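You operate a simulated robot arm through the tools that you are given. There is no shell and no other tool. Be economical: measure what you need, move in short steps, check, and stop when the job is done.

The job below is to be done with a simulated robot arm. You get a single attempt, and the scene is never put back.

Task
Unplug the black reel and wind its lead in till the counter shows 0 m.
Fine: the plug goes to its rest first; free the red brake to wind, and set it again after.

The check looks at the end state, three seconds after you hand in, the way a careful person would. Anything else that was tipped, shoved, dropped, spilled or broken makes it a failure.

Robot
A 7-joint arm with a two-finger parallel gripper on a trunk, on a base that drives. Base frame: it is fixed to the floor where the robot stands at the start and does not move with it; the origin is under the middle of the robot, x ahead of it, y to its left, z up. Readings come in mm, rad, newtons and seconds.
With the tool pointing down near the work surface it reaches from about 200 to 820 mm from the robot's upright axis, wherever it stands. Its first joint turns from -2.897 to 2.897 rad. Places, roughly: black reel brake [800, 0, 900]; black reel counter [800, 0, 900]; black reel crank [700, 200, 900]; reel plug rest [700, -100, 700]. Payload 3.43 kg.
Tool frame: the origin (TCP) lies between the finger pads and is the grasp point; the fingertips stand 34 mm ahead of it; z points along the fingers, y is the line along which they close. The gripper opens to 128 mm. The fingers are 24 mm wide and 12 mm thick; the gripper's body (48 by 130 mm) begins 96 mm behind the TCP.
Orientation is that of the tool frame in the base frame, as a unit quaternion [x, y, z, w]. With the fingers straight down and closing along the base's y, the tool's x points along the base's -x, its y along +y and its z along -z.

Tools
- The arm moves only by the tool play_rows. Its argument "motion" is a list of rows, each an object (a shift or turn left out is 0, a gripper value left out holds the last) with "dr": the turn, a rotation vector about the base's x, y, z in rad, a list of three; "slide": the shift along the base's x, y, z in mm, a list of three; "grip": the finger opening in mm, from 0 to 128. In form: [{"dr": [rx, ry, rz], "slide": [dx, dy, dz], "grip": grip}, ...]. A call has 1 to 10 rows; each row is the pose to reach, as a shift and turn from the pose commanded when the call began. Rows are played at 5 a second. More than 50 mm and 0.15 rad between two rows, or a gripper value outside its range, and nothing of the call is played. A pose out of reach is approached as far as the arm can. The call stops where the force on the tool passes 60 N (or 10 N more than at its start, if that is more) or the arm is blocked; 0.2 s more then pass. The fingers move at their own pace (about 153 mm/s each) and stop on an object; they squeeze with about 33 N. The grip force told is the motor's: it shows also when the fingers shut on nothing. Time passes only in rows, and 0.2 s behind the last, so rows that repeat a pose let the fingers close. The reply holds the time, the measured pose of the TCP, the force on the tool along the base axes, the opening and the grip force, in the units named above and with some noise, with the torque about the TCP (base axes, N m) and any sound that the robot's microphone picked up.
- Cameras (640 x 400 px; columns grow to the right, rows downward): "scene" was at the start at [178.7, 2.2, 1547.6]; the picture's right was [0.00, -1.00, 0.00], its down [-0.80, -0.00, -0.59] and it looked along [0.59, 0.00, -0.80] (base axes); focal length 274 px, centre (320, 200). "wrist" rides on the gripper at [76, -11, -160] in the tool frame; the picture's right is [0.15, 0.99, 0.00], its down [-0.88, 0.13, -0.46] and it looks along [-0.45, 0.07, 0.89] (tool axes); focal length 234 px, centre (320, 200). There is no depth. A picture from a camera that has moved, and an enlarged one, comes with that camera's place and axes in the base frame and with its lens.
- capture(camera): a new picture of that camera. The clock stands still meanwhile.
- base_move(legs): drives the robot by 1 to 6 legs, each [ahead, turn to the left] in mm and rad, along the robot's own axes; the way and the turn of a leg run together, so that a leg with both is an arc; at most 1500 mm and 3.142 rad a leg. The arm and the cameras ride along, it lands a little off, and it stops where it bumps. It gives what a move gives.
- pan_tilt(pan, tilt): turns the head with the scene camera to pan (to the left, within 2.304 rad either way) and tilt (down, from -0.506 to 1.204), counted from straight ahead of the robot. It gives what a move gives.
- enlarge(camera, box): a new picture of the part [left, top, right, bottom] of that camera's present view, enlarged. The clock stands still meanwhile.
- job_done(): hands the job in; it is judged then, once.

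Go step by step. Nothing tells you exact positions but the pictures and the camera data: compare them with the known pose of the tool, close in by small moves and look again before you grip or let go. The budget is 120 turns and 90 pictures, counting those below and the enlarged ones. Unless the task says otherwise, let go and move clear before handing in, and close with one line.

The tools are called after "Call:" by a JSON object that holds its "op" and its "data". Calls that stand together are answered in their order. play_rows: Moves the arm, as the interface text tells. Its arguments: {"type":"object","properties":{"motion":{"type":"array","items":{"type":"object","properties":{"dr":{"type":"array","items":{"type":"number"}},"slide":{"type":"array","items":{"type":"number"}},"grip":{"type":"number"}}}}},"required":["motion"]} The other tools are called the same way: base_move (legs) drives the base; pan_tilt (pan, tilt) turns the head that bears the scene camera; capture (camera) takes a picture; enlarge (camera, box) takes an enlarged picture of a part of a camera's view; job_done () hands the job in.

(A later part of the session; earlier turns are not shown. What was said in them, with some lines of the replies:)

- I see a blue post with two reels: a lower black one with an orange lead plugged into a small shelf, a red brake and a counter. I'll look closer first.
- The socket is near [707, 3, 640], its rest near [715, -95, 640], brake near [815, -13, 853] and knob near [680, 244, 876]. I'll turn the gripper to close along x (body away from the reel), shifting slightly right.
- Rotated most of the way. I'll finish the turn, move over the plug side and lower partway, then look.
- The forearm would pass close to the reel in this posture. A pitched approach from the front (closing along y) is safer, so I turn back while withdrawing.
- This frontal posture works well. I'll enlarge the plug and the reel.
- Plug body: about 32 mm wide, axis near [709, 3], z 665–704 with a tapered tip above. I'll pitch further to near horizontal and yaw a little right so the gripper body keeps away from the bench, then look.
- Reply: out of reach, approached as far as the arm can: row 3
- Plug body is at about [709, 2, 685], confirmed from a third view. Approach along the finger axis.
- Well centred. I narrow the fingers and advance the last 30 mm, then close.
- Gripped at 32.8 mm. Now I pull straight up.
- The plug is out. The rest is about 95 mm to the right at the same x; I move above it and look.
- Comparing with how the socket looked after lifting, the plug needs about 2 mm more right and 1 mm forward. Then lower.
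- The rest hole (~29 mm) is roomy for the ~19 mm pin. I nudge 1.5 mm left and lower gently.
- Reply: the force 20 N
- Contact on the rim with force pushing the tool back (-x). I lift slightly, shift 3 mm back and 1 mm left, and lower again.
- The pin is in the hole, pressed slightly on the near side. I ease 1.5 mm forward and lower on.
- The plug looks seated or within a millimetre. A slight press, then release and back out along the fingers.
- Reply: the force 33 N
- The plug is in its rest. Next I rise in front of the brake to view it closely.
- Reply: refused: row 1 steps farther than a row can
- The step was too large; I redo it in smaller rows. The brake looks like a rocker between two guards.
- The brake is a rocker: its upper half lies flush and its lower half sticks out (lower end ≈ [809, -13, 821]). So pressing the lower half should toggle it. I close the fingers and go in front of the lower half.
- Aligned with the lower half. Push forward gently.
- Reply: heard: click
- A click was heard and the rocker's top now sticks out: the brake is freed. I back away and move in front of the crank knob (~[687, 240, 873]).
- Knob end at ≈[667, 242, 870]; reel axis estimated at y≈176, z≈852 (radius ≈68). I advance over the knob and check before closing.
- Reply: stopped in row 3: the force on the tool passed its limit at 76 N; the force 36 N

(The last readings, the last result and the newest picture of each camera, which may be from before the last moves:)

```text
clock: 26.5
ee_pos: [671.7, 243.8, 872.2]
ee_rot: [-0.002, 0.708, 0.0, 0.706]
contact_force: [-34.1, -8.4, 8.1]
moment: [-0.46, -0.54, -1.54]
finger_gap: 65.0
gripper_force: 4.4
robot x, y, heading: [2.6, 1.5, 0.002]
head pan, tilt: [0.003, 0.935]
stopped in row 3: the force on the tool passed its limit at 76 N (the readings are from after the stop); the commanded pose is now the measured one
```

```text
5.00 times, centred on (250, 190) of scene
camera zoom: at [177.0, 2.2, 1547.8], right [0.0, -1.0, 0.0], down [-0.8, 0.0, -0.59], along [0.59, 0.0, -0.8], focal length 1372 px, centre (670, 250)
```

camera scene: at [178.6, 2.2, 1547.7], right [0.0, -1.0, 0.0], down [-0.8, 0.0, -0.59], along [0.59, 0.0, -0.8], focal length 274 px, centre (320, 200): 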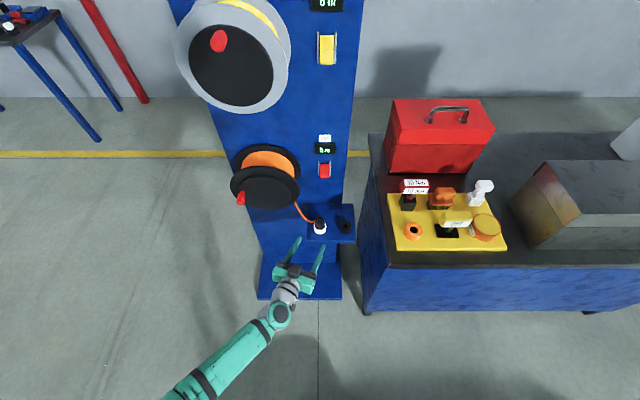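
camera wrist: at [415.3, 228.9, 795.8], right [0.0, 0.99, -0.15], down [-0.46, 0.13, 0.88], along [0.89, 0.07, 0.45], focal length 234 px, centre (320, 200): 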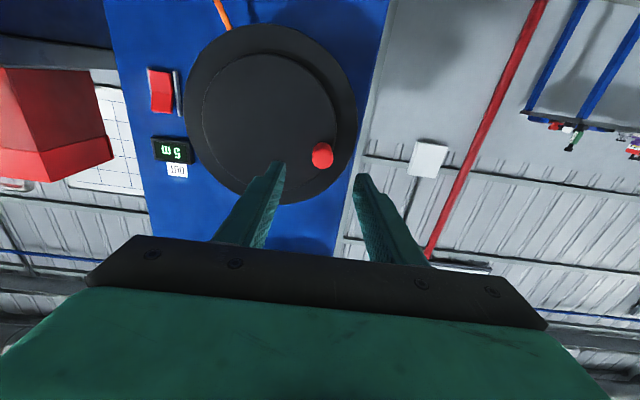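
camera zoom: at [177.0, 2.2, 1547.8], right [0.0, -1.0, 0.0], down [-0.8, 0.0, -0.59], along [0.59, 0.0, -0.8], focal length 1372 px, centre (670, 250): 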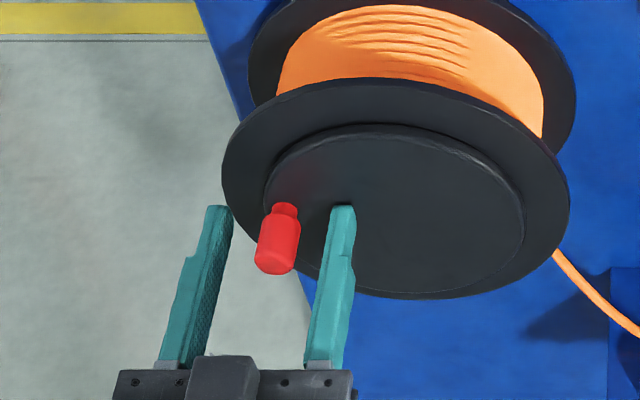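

The inner finger met the hub face (so face x≈706). I retreat 11 mm and then close on the knob.

Call:
{"op": "play_rows", "data": {"motion": [{"slide": [-6, 0, 0], "grip": 60}, {"slide": [-11, 0, -1], "grip": 60}, {"slide": [-11, 0, -1], "grip": 15}, {"slide": [-11, 0, -1], "grip": 15}, {"slide": [-11, 0, -1], "grip": 15}]}}

Call:
{"op": "enlarge", "data": {"camera": "scene", "box": [200, 120, 360, 230]}}

```text
clock: 27.7
ee_pos: [661.7, 243.6, 869.8]
ee_rot: [-0.001, 0.709, 0.0, 0.705]
contact_force: [1.7, -1.1, -2.1]
moment: [-0.2, -0.01, 0.31]
finger_gap: 23.4
gripper_force: 45.0
robot x, y, heading: [1.2, -0.1, -0.001]
head pan, tilt: [0.003, 0.935]
```

```text
3.64 times, centred on (280, 175) of scene
camera zoom: at [178.4, 2.4, 1547.6], right [0.0, -1.0, 0.0], down [-0.8, 0.0, -0.59], along [0.59, 0.0, -0.8], focal length 997 px, centre (466, 291)
```

zoom: 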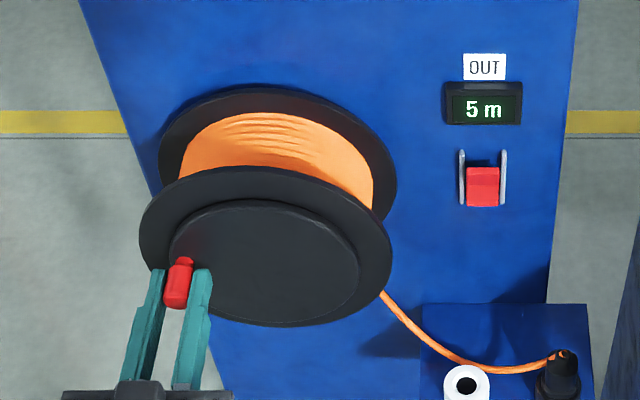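

Gripped on the knob. Judging by the lead's tangent, winding should be counter-clockwise seen from the front (knob going down from the left). I try an arc of ~85° and read the force and counter.

Call:
{"op": "play_rows", "data": {"motion": [{"slide": [0, 0.4, -20.4]}, {"slide": [0, -5.2, -40.2]}]}}

Call:
{"op": "play_rows", "data": {"motion": [{"slide": [0, -11.3, -17.4]}, {"slide": [0, -27.1, -30.6]}, {"slide": [0, -46.1, -38.5]}]}}

Call:
{"op": "enlarge", "data": {"camera": "scene", "box": [200, 120, 360, 230]}}

```text
clock: 28.3
ee_pos: [662.9, 238.8, 828.7]
ee_rot: [-0.003, 0.709, 0.001, 0.705]
contact_force: [-3.8, -1.2, 4.7]
moment: [-0.24, 0.48, 0.57]
finger_gap: 23.4
gripper_force: 32.0
robot x, y, heading: [-0.7, 0.1, 0.002]
head pan, tilt: [0.003, 0.935]
```

```text
clock: 29.1
ee_pos: [662.1, 192.8, 788.5]
ee_rot: [-0.003, 0.709, 0.001, 0.705]
contact_force: [-21.6, 11.8, -13.1]
moment: [-0.44, 0.26, -0.35]
finger_gap: 23.0
gripper_force: 46.1
robot x, y, heading: [1.5, -1.9, 0.004]
head pan, tilt: [0.003, 0.935]
```

```text
3.64 times, centred on (280, 175) of scene
camera zoom: at [178.0, 3.0, 1547.7], right [0.0, -1.0, 0.0], down [-0.8, 0.0, -0.59], along [0.59, 0.0, -0.8], focal length 997 px, centre (466, 291)
```

zoom: 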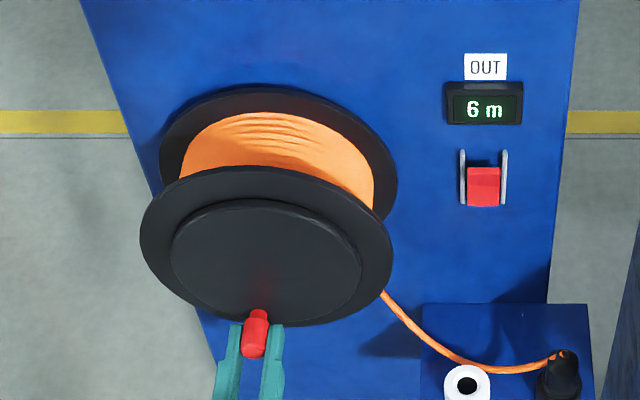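

The counter rose to 6, so winding is clockwise from the front. Fitted circle: centre y≈174, z≈856.5, R≈71.5. I turn the other way about 260°.

Call:
{"op": "play_rows", "data": {"motion": [{"slide": [-2, 28.6, 12.7]}, {"slide": [-2, 47.3, 38.6]}, {"slide": [-2, 52.9, 70]}, {"slide": [-2, 44.3, 100.7]}, {"slide": [-2, 23.2, 124.6]}, {"slide": [-2, -6.3, 136.9]}, {"slide": [-2, -38.1, 135.2]}, {"slide": [-2, -66.1, 119.9]}, {"slide": [-2, -84.6, 93.9]}, {"slide": [-2, -89.9, 62.4]}]}}

Call:
{"op": "enlarge", "data": {"camera": "scene", "box": [200, 120, 360, 230]}}

```text
clock: 30.5
ee_pos: [660.5, 206.7, 939.8]
ee_rot: [-0.007, 0.698, 0.011, 0.716]
contact_force: [2.1, 10.2, 22.4]
moment: [0.37, 0.08, 0.17]
finger_gap: 20.6
gripper_force: 5.3
robot x, y, heading: [-1.5, 1.7, 0.005]
head pan, tilt: [0.003, 0.935]
stopped in row 6: the force on the tool passed its limit at 65 N (the readings are from after the stop); the commanded pose is now the measured one
```

```text
3.64 times, centred on (280, 175) of scene
camera zoom: at [177.6, 2.7, 1547.7], right [0.01, -1.0, 0.0], down [-0.8, 0.0, -0.59], along [0.59, 0.0, -0.8], focal length 997 px, centre (466, 291)
```

zoom: 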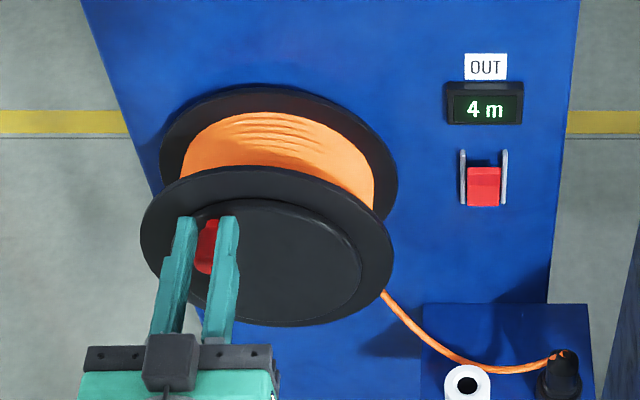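

Winding works (4 m), but the fingers slid ~17 mm up the knob because I went fast. I open, recentre on the knob (~[·, 209, 923]) and look before regripping.

Call:
{"op": "play_rows", "data": {"motion": [{"grip": 50}, {"dr": [0.0, 0.03, 0.0], "slide": [0, 2, -8], "grip": 50}, {"dr": [0.0, 0.03, 0.0], "slide": [0, 3, -17], "grip": 50}]}}

Call:
{"op": "enlarge", "data": {"camera": "scene", "box": [200, 120, 360, 230]}}

Call:
{"op": "capture", "data": {"camera": "wrist"}}

```text
clock: 31.3
ee_pos: [660.9, 206.2, 917.8]
ee_rot: [-0.005, 0.711, 0.008, 0.703]
contact_force: [0.1, 0.3, -0.6]
moment: [0.02, 0.01, -0.01]
finger_gap: 49.9
gripper_force: 0.0
robot x, y, heading: [2.9, 1.7, 0.005]
head pan, tilt: [0.003, 0.935]
```

```text
3.64 times, centred on (280, 175) of scene
camera zoom: at [178.2, 2.6, 1547.7], right [0.0, -1.0, 0.0], down [-0.8, 0.0, -0.59], along [0.59, 0.0, -0.8], focal length 997 px, centre (466, 291)
```

zoom: 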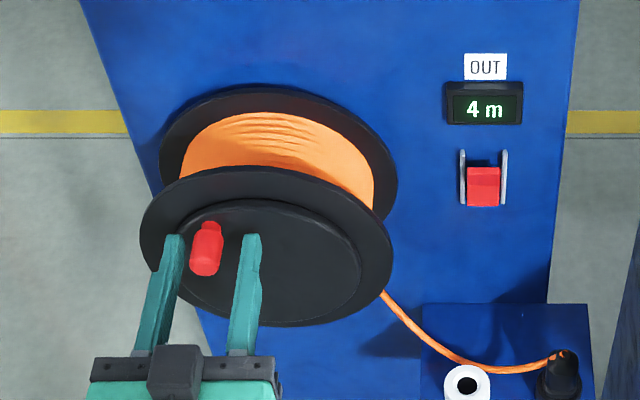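

```text
44 pictures are left
camera wrist: at [502.0, 192.7, 844.3], right [-0.02, 0.99, -0.14], down [-0.45, 0.12, 0.89], along [0.9, 0.08, 0.44], focal length 234 px, centre (320, 200)
```

wrist: 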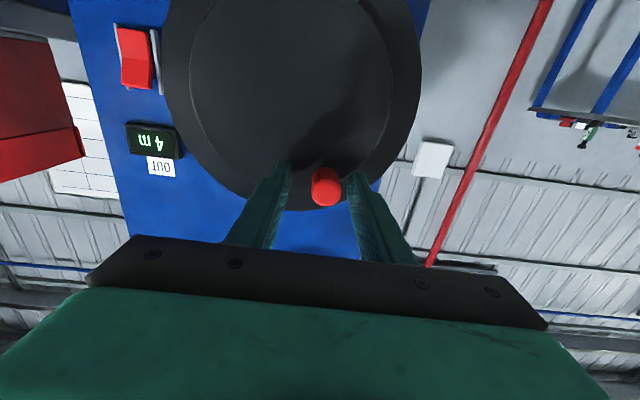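

Knob is at ≈[667, 211.5, 918]. Shift 4 mm left and close.

Call:
{"op": "play_rows", "data": {"motion": [{"slide": [0, 4, 0], "grip": 50}, {"slide": [0, 4, 0], "grip": 10}, {"slide": [0, 4, 0], "grip": 10}, {"slide": [0, 4, 0], "grip": 10}]}}

```text
clock: 32.3
ee_pos: [662.0, 211.0, 918.7]
ee_rot: [-0.005, 0.712, 0.008, 0.702]
contact_force: [1.0, 4.7, 1.7]
moment: [0.02, 0.02, -1.47]
finger_gap: 24.0
gripper_force: 45.1
robot x, y, heading: [-0.1, 0.0, 0.004]
head pan, tilt: [0.003, 0.935]
```

Good grip. Now a slower clockwise arc of ~130°.

Call:
{"op": "play_rows", "data": {"motion": [{"slide": [0, -7.6, 3.5]}, {"slide": [0, -22.6, 8.4]}, {"slide": [0, -39.1, 9.8]}, {"slide": [0, -56.8, 7]}, {"slide": [0, -73.3, 0]}, {"slide": [0, -87.6, -11]}, {"slide": [0, -98.7, -25.1]}, {"slide": [0, -106, -41.5]}, {"slide": [0, -108.9, -59.2]}, {"slide": [0, -108.1, -73.6]}]}}

Call:
{"op": "enlarge", "data": {"camera": "scene", "box": [200, 120, 360, 230]}}

```text
clock: 34.5
ee_pos: [659.9, 107.4, 847.6]
ee_rot: [-0.007, 0.71, 0.01, 0.705]
contact_force: [0.6, 33.5, 14.3]
moment: [0.37, -0.1, 0.09]
finger_gap: 28.6
gripper_force: 16.2
robot x, y, heading: [-1.5, 0.9, 0.004]
head pan, tilt: [0.003, 0.935]
```

```text
3.64 times, centred on (280, 175) of scene
camera zoom: at [177.7, 3.7, 1547.7], right [0.01, -1.0, 0.0], down [-0.8, 0.0, -0.59], along [0.59, 0.0, -0.8], focal length 997 px, centre (466, 291)
```

zoom: 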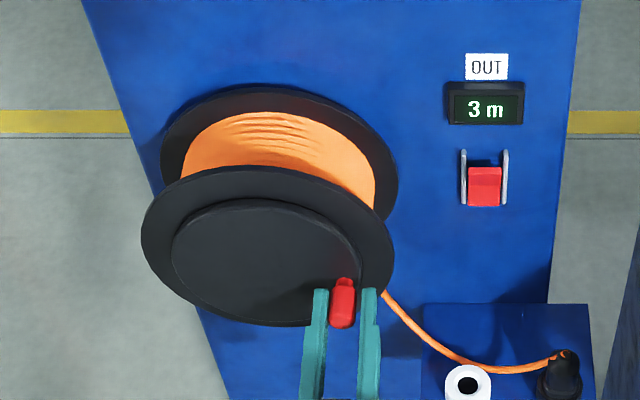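

3 m now; roughly 4 m per turn. The refined circle is centre (175.7, 857.5), R≈69.7. I open, shift toward the knob and check.

Call:
{"op": "play_rows", "data": {"motion": [{"grip": 54}, {"slide": [0, 3, -6], "grip": 54}, {"slide": [0, 3, -8], "grip": 54}]}}

Call:
{"op": "enlarge", "data": {"camera": "wrist", "box": [220, 60, 420, 250]}}

Call:
{"op": "enlarge", "data": {"camera": "scene", "box": [250, 150, 350, 230]}}

```text
clock: 35.3
ee_pos: [658.9, 105.0, 836.2]
ee_rot: [-0.005, 0.712, 0.008, 0.702]
contact_force: [-0.3, -0.5, 0.5]
moment: [0.01, 0.0, 0.0]
finger_gap: 54.0
gripper_force: 0.0
robot x, y, heading: [0.1, 0.4, 0.001]
head pan, tilt: [0.003, 0.935]
```

```text
2.11 times, centred on (320, 155) of wrist
camera zoom: at [501.2, 91.5, 762.4], right [-0.02, 0.99, -0.14], down [-0.45, 0.12, 0.89], along [0.89, 0.08, 0.44], focal length 493 px, centre (320, 295)
```

zoom: 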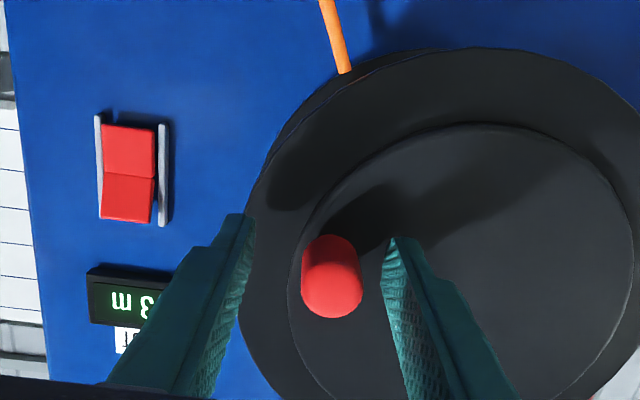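

```text
5.00 times, centred on (300, 190) of scene
camera zoom: at [178.2, 2.7, 1547.7], right [0.0, -1.0, 0.0], down [-0.8, 0.0, -0.59], along [0.59, 0.0, -0.8], focal length 1372 px, centre (420, 250)
```

zoom: 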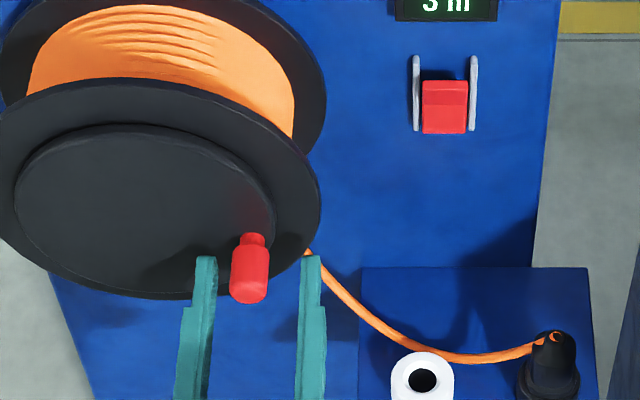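

Knob at ≈(y 110, z 841). I recentre, close, and continue clockwise along the bottom.

Call:
{"op": "play_rows", "data": {"motion": [{"slide": [0, 5.3, 4.5], "grip": 54}, {"slide": [0, 5.3, 4.5], "grip": 10}, {"slide": [0, 5.3, 4.5], "grip": 10}, {"slide": [0, 5.3, 4.5], "grip": 10}]}}

Call:
{"op": "play_rows", "data": {"motion": [{"slide": [0, 2, -8.1]}, {"slide": [0, 8, -20.5]}, {"slide": [0, 18.9, -33.7]}, {"slide": [0, 32.7, -44]}, {"slide": [0, 48.6, -50.4]}, {"slide": [0, 65.5, -52.8]}, {"slide": [0, 82.6, -50.9]}, {"slide": [0, 98.6, -44.8]}, {"slide": [0, 112.7, -34.9]}, {"slide": [0, 119.8, -27.4]}]}}

Call:
{"op": "enlarge", "data": {"camera": "scene", "box": [200, 120, 360, 230]}}

```text
clock: 36.3
ee_pos: [660.8, 110.5, 839.6]
ee_rot: [-0.005, 0.712, 0.008, 0.702]
contact_force: [-2.0, -1.6, -2.8]
moment: [0.04, 0.43, -1.53]
finger_gap: 23.1
gripper_force: 44.5
robot x, y, heading: [3.7, 4.0, -0.002]
head pan, tilt: [0.003, 0.935]
```

```text
clock: 38.5
ee_pos: [661.0, 229.1, 812.0]
ee_rot: [-0.004, 0.713, 0.008, 0.701]
contact_force: [-7.0, -13.2, -6.1]
moment: [0.69, 1.01, -1.71]
finger_gap: 23.7
gripper_force: 45.2
robot x, y, heading: [2.5, -1.9, 0.003]
head pan, tilt: [0.003, 0.935]
```

```text
3.64 times, centred on (280, 175) of scene
camera zoom: at [178.2, 2.3, 1547.7], right [0.0, -1.0, 0.0], down [-0.8, 0.0, -0.59], along [0.59, 0.0, -0.8], focal length 997 px, centre (466, 291)
```

zoom: 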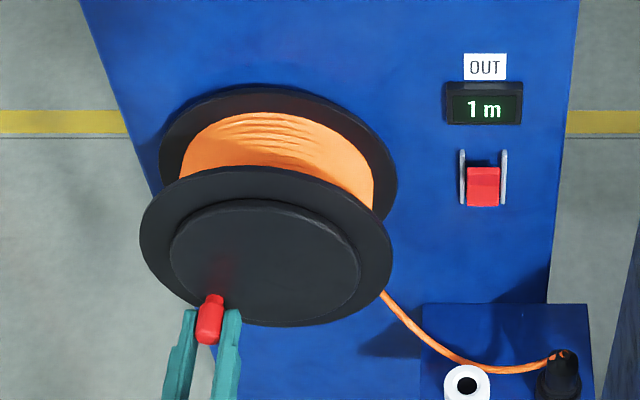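

1 m left. I continue slowly up the left side about 75° and look.

Call:
{"op": "play_rows", "data": {"motion": [{"slide": [0, 5.6, 9.2]}, {"slide": [0, 11.4, 21.7]}, {"slide": [0, 14.6, 35.1]}, {"slide": [0, 15, 48.9]}, {"slide": [0, 12.8, 62.5]}, {"slide": [0, 7.8, 75.4]}, {"slide": [0, 2.5, 84.2]}]}}

Call:
{"op": "enlarge", "data": {"camera": "scene", "box": [200, 120, 360, 230]}}

```text
clock: 40.1
ee_pos: [660.0, 234.5, 898.9]
ee_rot: [-0.006, 0.712, 0.009, 0.702]
contact_force: [12.6, 2.6, -7.8]
moment: [0.32, 0.38, -1.43]
finger_gap: 24.0
gripper_force: 45.6
robot x, y, heading: [-0.2, 0.4, 0.001]
head pan, tilt: [0.003, 0.935]
```

```text
3.64 times, centred on (280, 175) of scene
camera zoom: at [178.8, 2.8, 1547.6], right [0.01, -1.0, 0.0], down [-0.81, 0.0, -0.59], along [0.59, 0.0, -0.81], focal length 997 px, centre (466, 291)
```

zoom: 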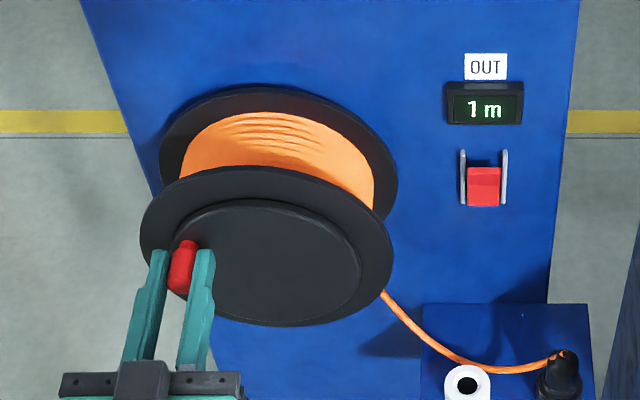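

Still 1 m, without slipping. A little further.

Call:
{"op": "play_rows", "data": {"motion": [{"slide": [0, -4.3, 5.4]}, {"slide": [0, -11.7, 12.7]}, {"slide": [0, -20, 18.8]}, {"slide": [0, -26, 22.1]}]}}

Call:
{"op": "enlarge", "data": {"camera": "scene", "box": [200, 120, 360, 230]}}

```text
clock: 41.1
ee_pos: [659.2, 208.7, 923.1]
ee_rot: [-0.006, 0.709, 0.01, 0.705]
contact_force: [-8.9, 21.6, 24.4]
moment: [0.41, 0.16, -1.06]
finger_gap: 24.3
gripper_force: 44.7
robot x, y, heading: [1.0, -0.9, 0.004]
head pan, tilt: [0.003, 0.935]
```

```text
3.64 times, centred on (280, 175) of scene
camera zoom: at [177.1, 3.3, 1547.8], right [0.01, -1.0, 0.0], down [-0.8, 0.0, -0.59], along [0.59, 0.0, -0.8], focal length 997 px, centre (466, 291)
```

zoom: 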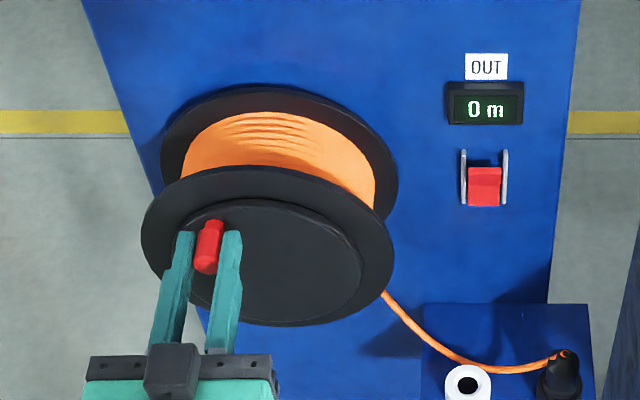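

The counter shows 0 m. I go a touch further for margin, easing the radial load, then check.

Call:
{"op": "play_rows", "data": {"motion": [{"slide": [0, -5, 5]}, {"slide": [0, -10, 7]}, {"slide": [0, -10, 7]}]}}

Call:
{"op": "enlarge", "data": {"camera": "scene", "box": [200, 120, 360, 230]}}

```text
clock: 41.9
ee_pos: [662.1, 195.4, 925.2]
ee_rot: [-0.004, 0.711, 0.006, 0.703]
contact_force: [-21.3, 5.7, 13.7]
moment: [-0.13, -0.03, -1.34]
finger_gap: 23.1
gripper_force: 44.6
robot x, y, heading: [0.5, 1.1, -0.001]
head pan, tilt: [0.003, 0.935]
```

```text
3.64 times, centred on (280, 175) of scene
camera zoom: at [177.1, 2.7, 1547.8], right [0.0, -1.0, 0.0], down [-0.8, 0.0, -0.59], along [0.59, 0.0, -0.8], focal length 997 px, centre (466, 291)
```

zoom: 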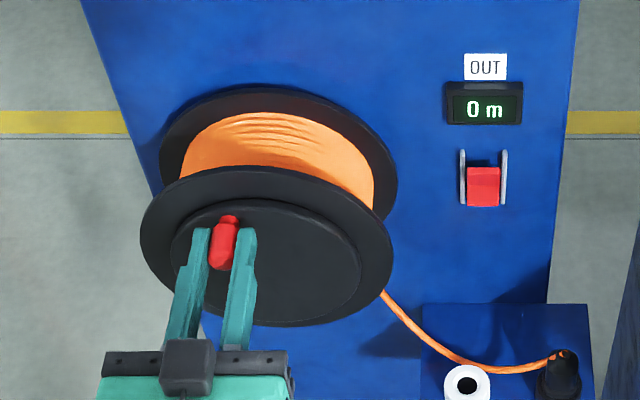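

0 m with margin. I release the knob and back straight off.

Call:
{"op": "play_rows", "data": {"motion": [{"grip": 46}, {"grip": 46}, {"slide": [-40, 0, 0], "grip": 46}, {"slide": [-85, 0, 0], "grip": 46}, {"slide": [-90, -40, -10], "grip": 0}, {"slide": [-90, -82, -25]}, {"slide": [-90, -124, -40]}, {"slide": [-90, -166, -50]}, {"slide": [-90, -209, -53]}]}}

Call:
{"op": "capture", "data": {"camera": "wrist"}}

Call:
{"op": "enlarge", "data": {"camera": "scene", "box": [200, 120, 360, 250]}}

```text
clock: 43.9
ee_pos: [570.6, -12.4, 873.7]
ee_rot: [-0.006, 0.711, 0.008, 0.703]
contact_force: [0.5, 0.2, 0.7]
moment: [-0.01, -0.01, 0.01]
finger_gap: 0.2
gripper_force: 33.0
robot x, y, heading: [-2.4, 0.8, 0.001]
head pan, tilt: [0.003, 0.935]
```

```text
36 pictures are left
camera wrist: at [410.6, -26.3, 799.8], right [-0.02, 0.99, -0.14], down [-0.45, 0.12, 0.89], along [0.89, 0.08, 0.44], focal length 234 px, centre (320, 200)
```

wrist: 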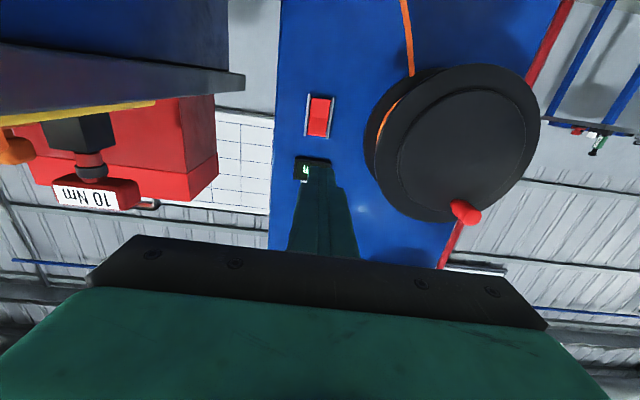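

```text
3.08 times, centred on (280, 185) of scene
camera zoom: at [178.1, 2.7, 1547.7], right [0.01, -1.0, 0.0], down [-0.8, 0.0, -0.59], along [0.59, 0.0, -0.8], focal length 844 px, centre (443, 246)
```

zoom: 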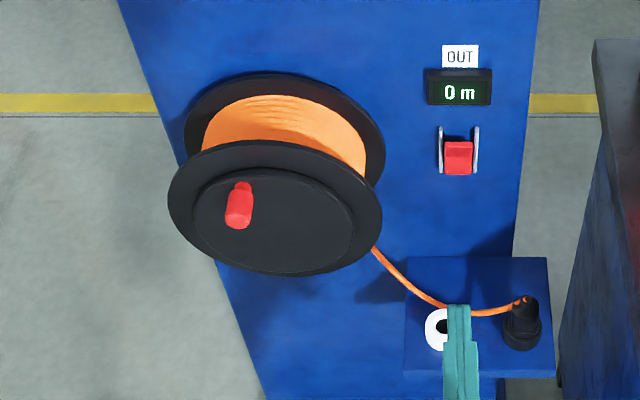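

Still 0 m after release. I go in front of the rocker's upper half.

Call:
{"op": "play_rows", "data": {"motion": [{"slide": [45, -1, 0]}, {"slide": [90, -1, 0]}, {"slide": [135, -1, 0]}, {"slide": [180, -1, 0]}]}}

Call:
{"op": "enlarge", "data": {"camera": "wrist", "box": [240, 80, 400, 260]}}

Call:
{"op": "enlarge", "data": {"camera": "scene", "box": [270, 140, 370, 210]}}

```text
clock: 44.9
ee_pos: [749.9, -14.5, 873.4]
ee_rot: [-0.005, 0.712, 0.008, 0.702]
contact_force: [-0.3, -0.2, 0.5]
moment: [-0.03, 0.02, -0.01]
finger_gap: 0.0
gripper_force: 33.3
robot x, y, heading: [1.4, -0.6, -0.002]
head pan, tilt: [0.003, 0.935]
```

```text
2.22 times, centred on (320, 170) of wrist
camera zoom: at [590.8, -27.8, 800.3], right [-0.02, 0.99, -0.14], down [-0.45, 0.12, 0.89], along [0.89, 0.08, 0.44], focal length 520 px, centre (320, 267)
```

zoom: 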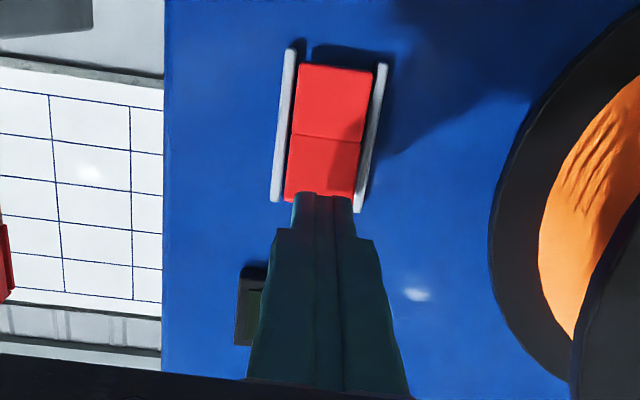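

```text
5.71 times, centred on (320, 175) of scene
camera zoom: at [178.1, 2.6, 1547.7], right [0.01, -1.0, 0.0], down [-0.8, 0.0, -0.59], along [0.59, 0.0, -0.8], focal length 1567 px, centre (320, 343)
```

zoom: 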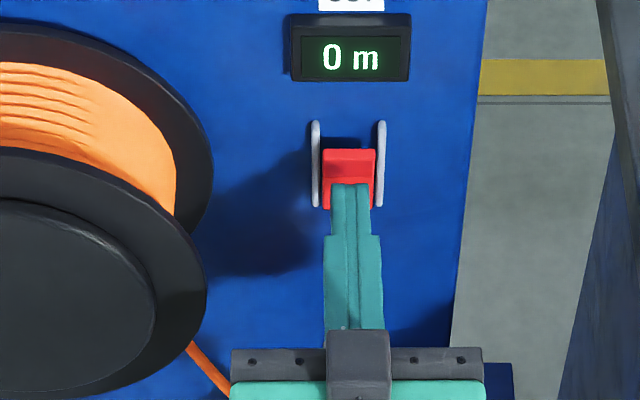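

Aligned with the protruding upper half (top end z≈876). Lower 3 mm and press.

Call:
{"op": "play_rows", "data": {"motion": [{"slide": [8, 0, -3]}, {"slide": [16, 0, -3]}, {"slide": [22, 0, -3]}, {"slide": [27, 0, -3]}, {"slide": [31, 0, -3]}]}}

Call:
{"op": "enlarge", "data": {"camera": "scene", "box": [270, 140, 370, 210]}}

```text
clock: 46.1
ee_pos: [781.0, -13.1, 869.6]
ee_rot: [-0.005, 0.712, 0.008, 0.702]
contact_force: [-25.1, -0.4, -0.5]
moment: [0.02, -0.27, -0.17]
finger_gap: 0.1
gripper_force: 33.3
robot x, y, heading: [-1.0, -0.5, 0.001]
head pan, tilt: [0.003, 0.935]
heard: click
```

```text
5.71 times, centred on (320, 175) of scene
camera zoom: at [177.4, 2.6, 1547.8], right [0.01, -1.0, 0.0], down [-0.8, 0.0, -0.59], along [0.59, 0.0, -0.8], focal length 1567 px, centre (320, 343)
```

zoom: 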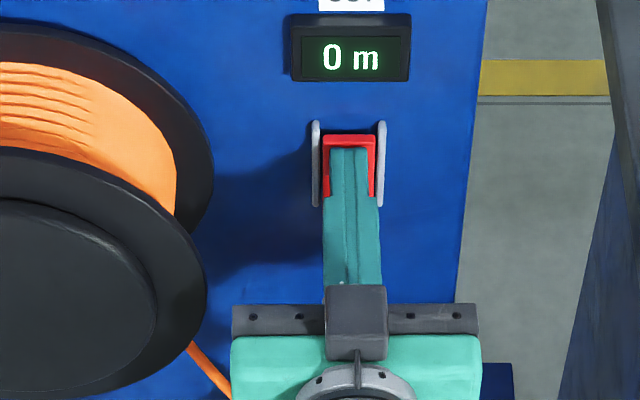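

Click heard: the brake is set again. I back away and make a last check.

Call:
{"op": "play_rows", "data": {"motion": [{"slide": [-40, 0, 0]}, {"slide": [-85, 0, 0]}, {"slide": [-130, 0, 0]}, {"slide": [-175, 0, 0]}, {"slide": [-220, 0, 0]}, {"slide": [-260, 0, 0]}]}}

Call:
{"op": "enlarge", "data": {"camera": "scene", "box": [200, 120, 360, 250]}}

Call:
{"op": "capture", "data": {"camera": "scene"}}

```text
clock: 47.5
ee_pos: [523.1, -13.9, 871.6]
ee_rot: [-0.004, 0.712, 0.007, 0.703]
contact_force: [-0.5, -0.8, 0.3]
moment: [0.0, 0.01, -0.02]
finger_gap: 0.0
gripper_force: 33.0
robot x, y, heading: [1.2, -3.2, -0.0]
head pan, tilt: [0.003, 0.935]
```

```text
3.08 times, centred on (280, 185) of scene
camera zoom: at [178.2, 2.6, 1547.7], right [0.0, -1.0, 0.0], down [-0.8, 0.0, -0.59], along [0.59, 0.0, -0.8], focal length 844 px, centre (443, 246)
```

zoom: 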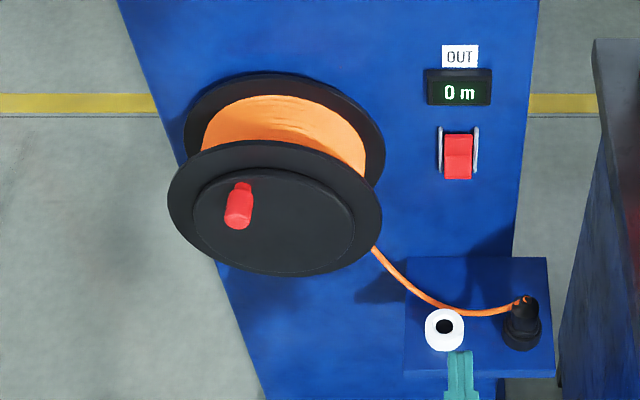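

```text
30 pictures are left
camera scene: at [178.2, 2.6, 1547.7], right [0.0, -1.0, 0.0], down [-0.8, 0.0, -0.59], along [0.59, 0.0, -0.8], focal length 274 px, centre (320, 200)
```

scene: 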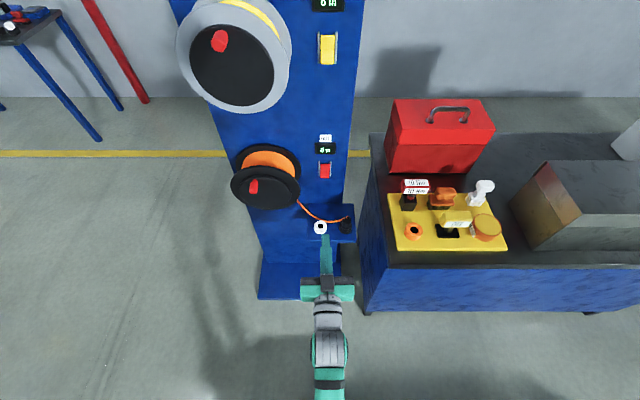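

The counter shows 0 m, the brake rocker is back in its first position, the plug sits in its rest and nothing else looks disturbed. I hand in.

Call:
{"op": "job_done", "data": {}}

```text
The job is handed in.
```

The black reel is unplugged with its plug in the rest, the lead is wound in to 0 m on the counter, and the red brake is set again.
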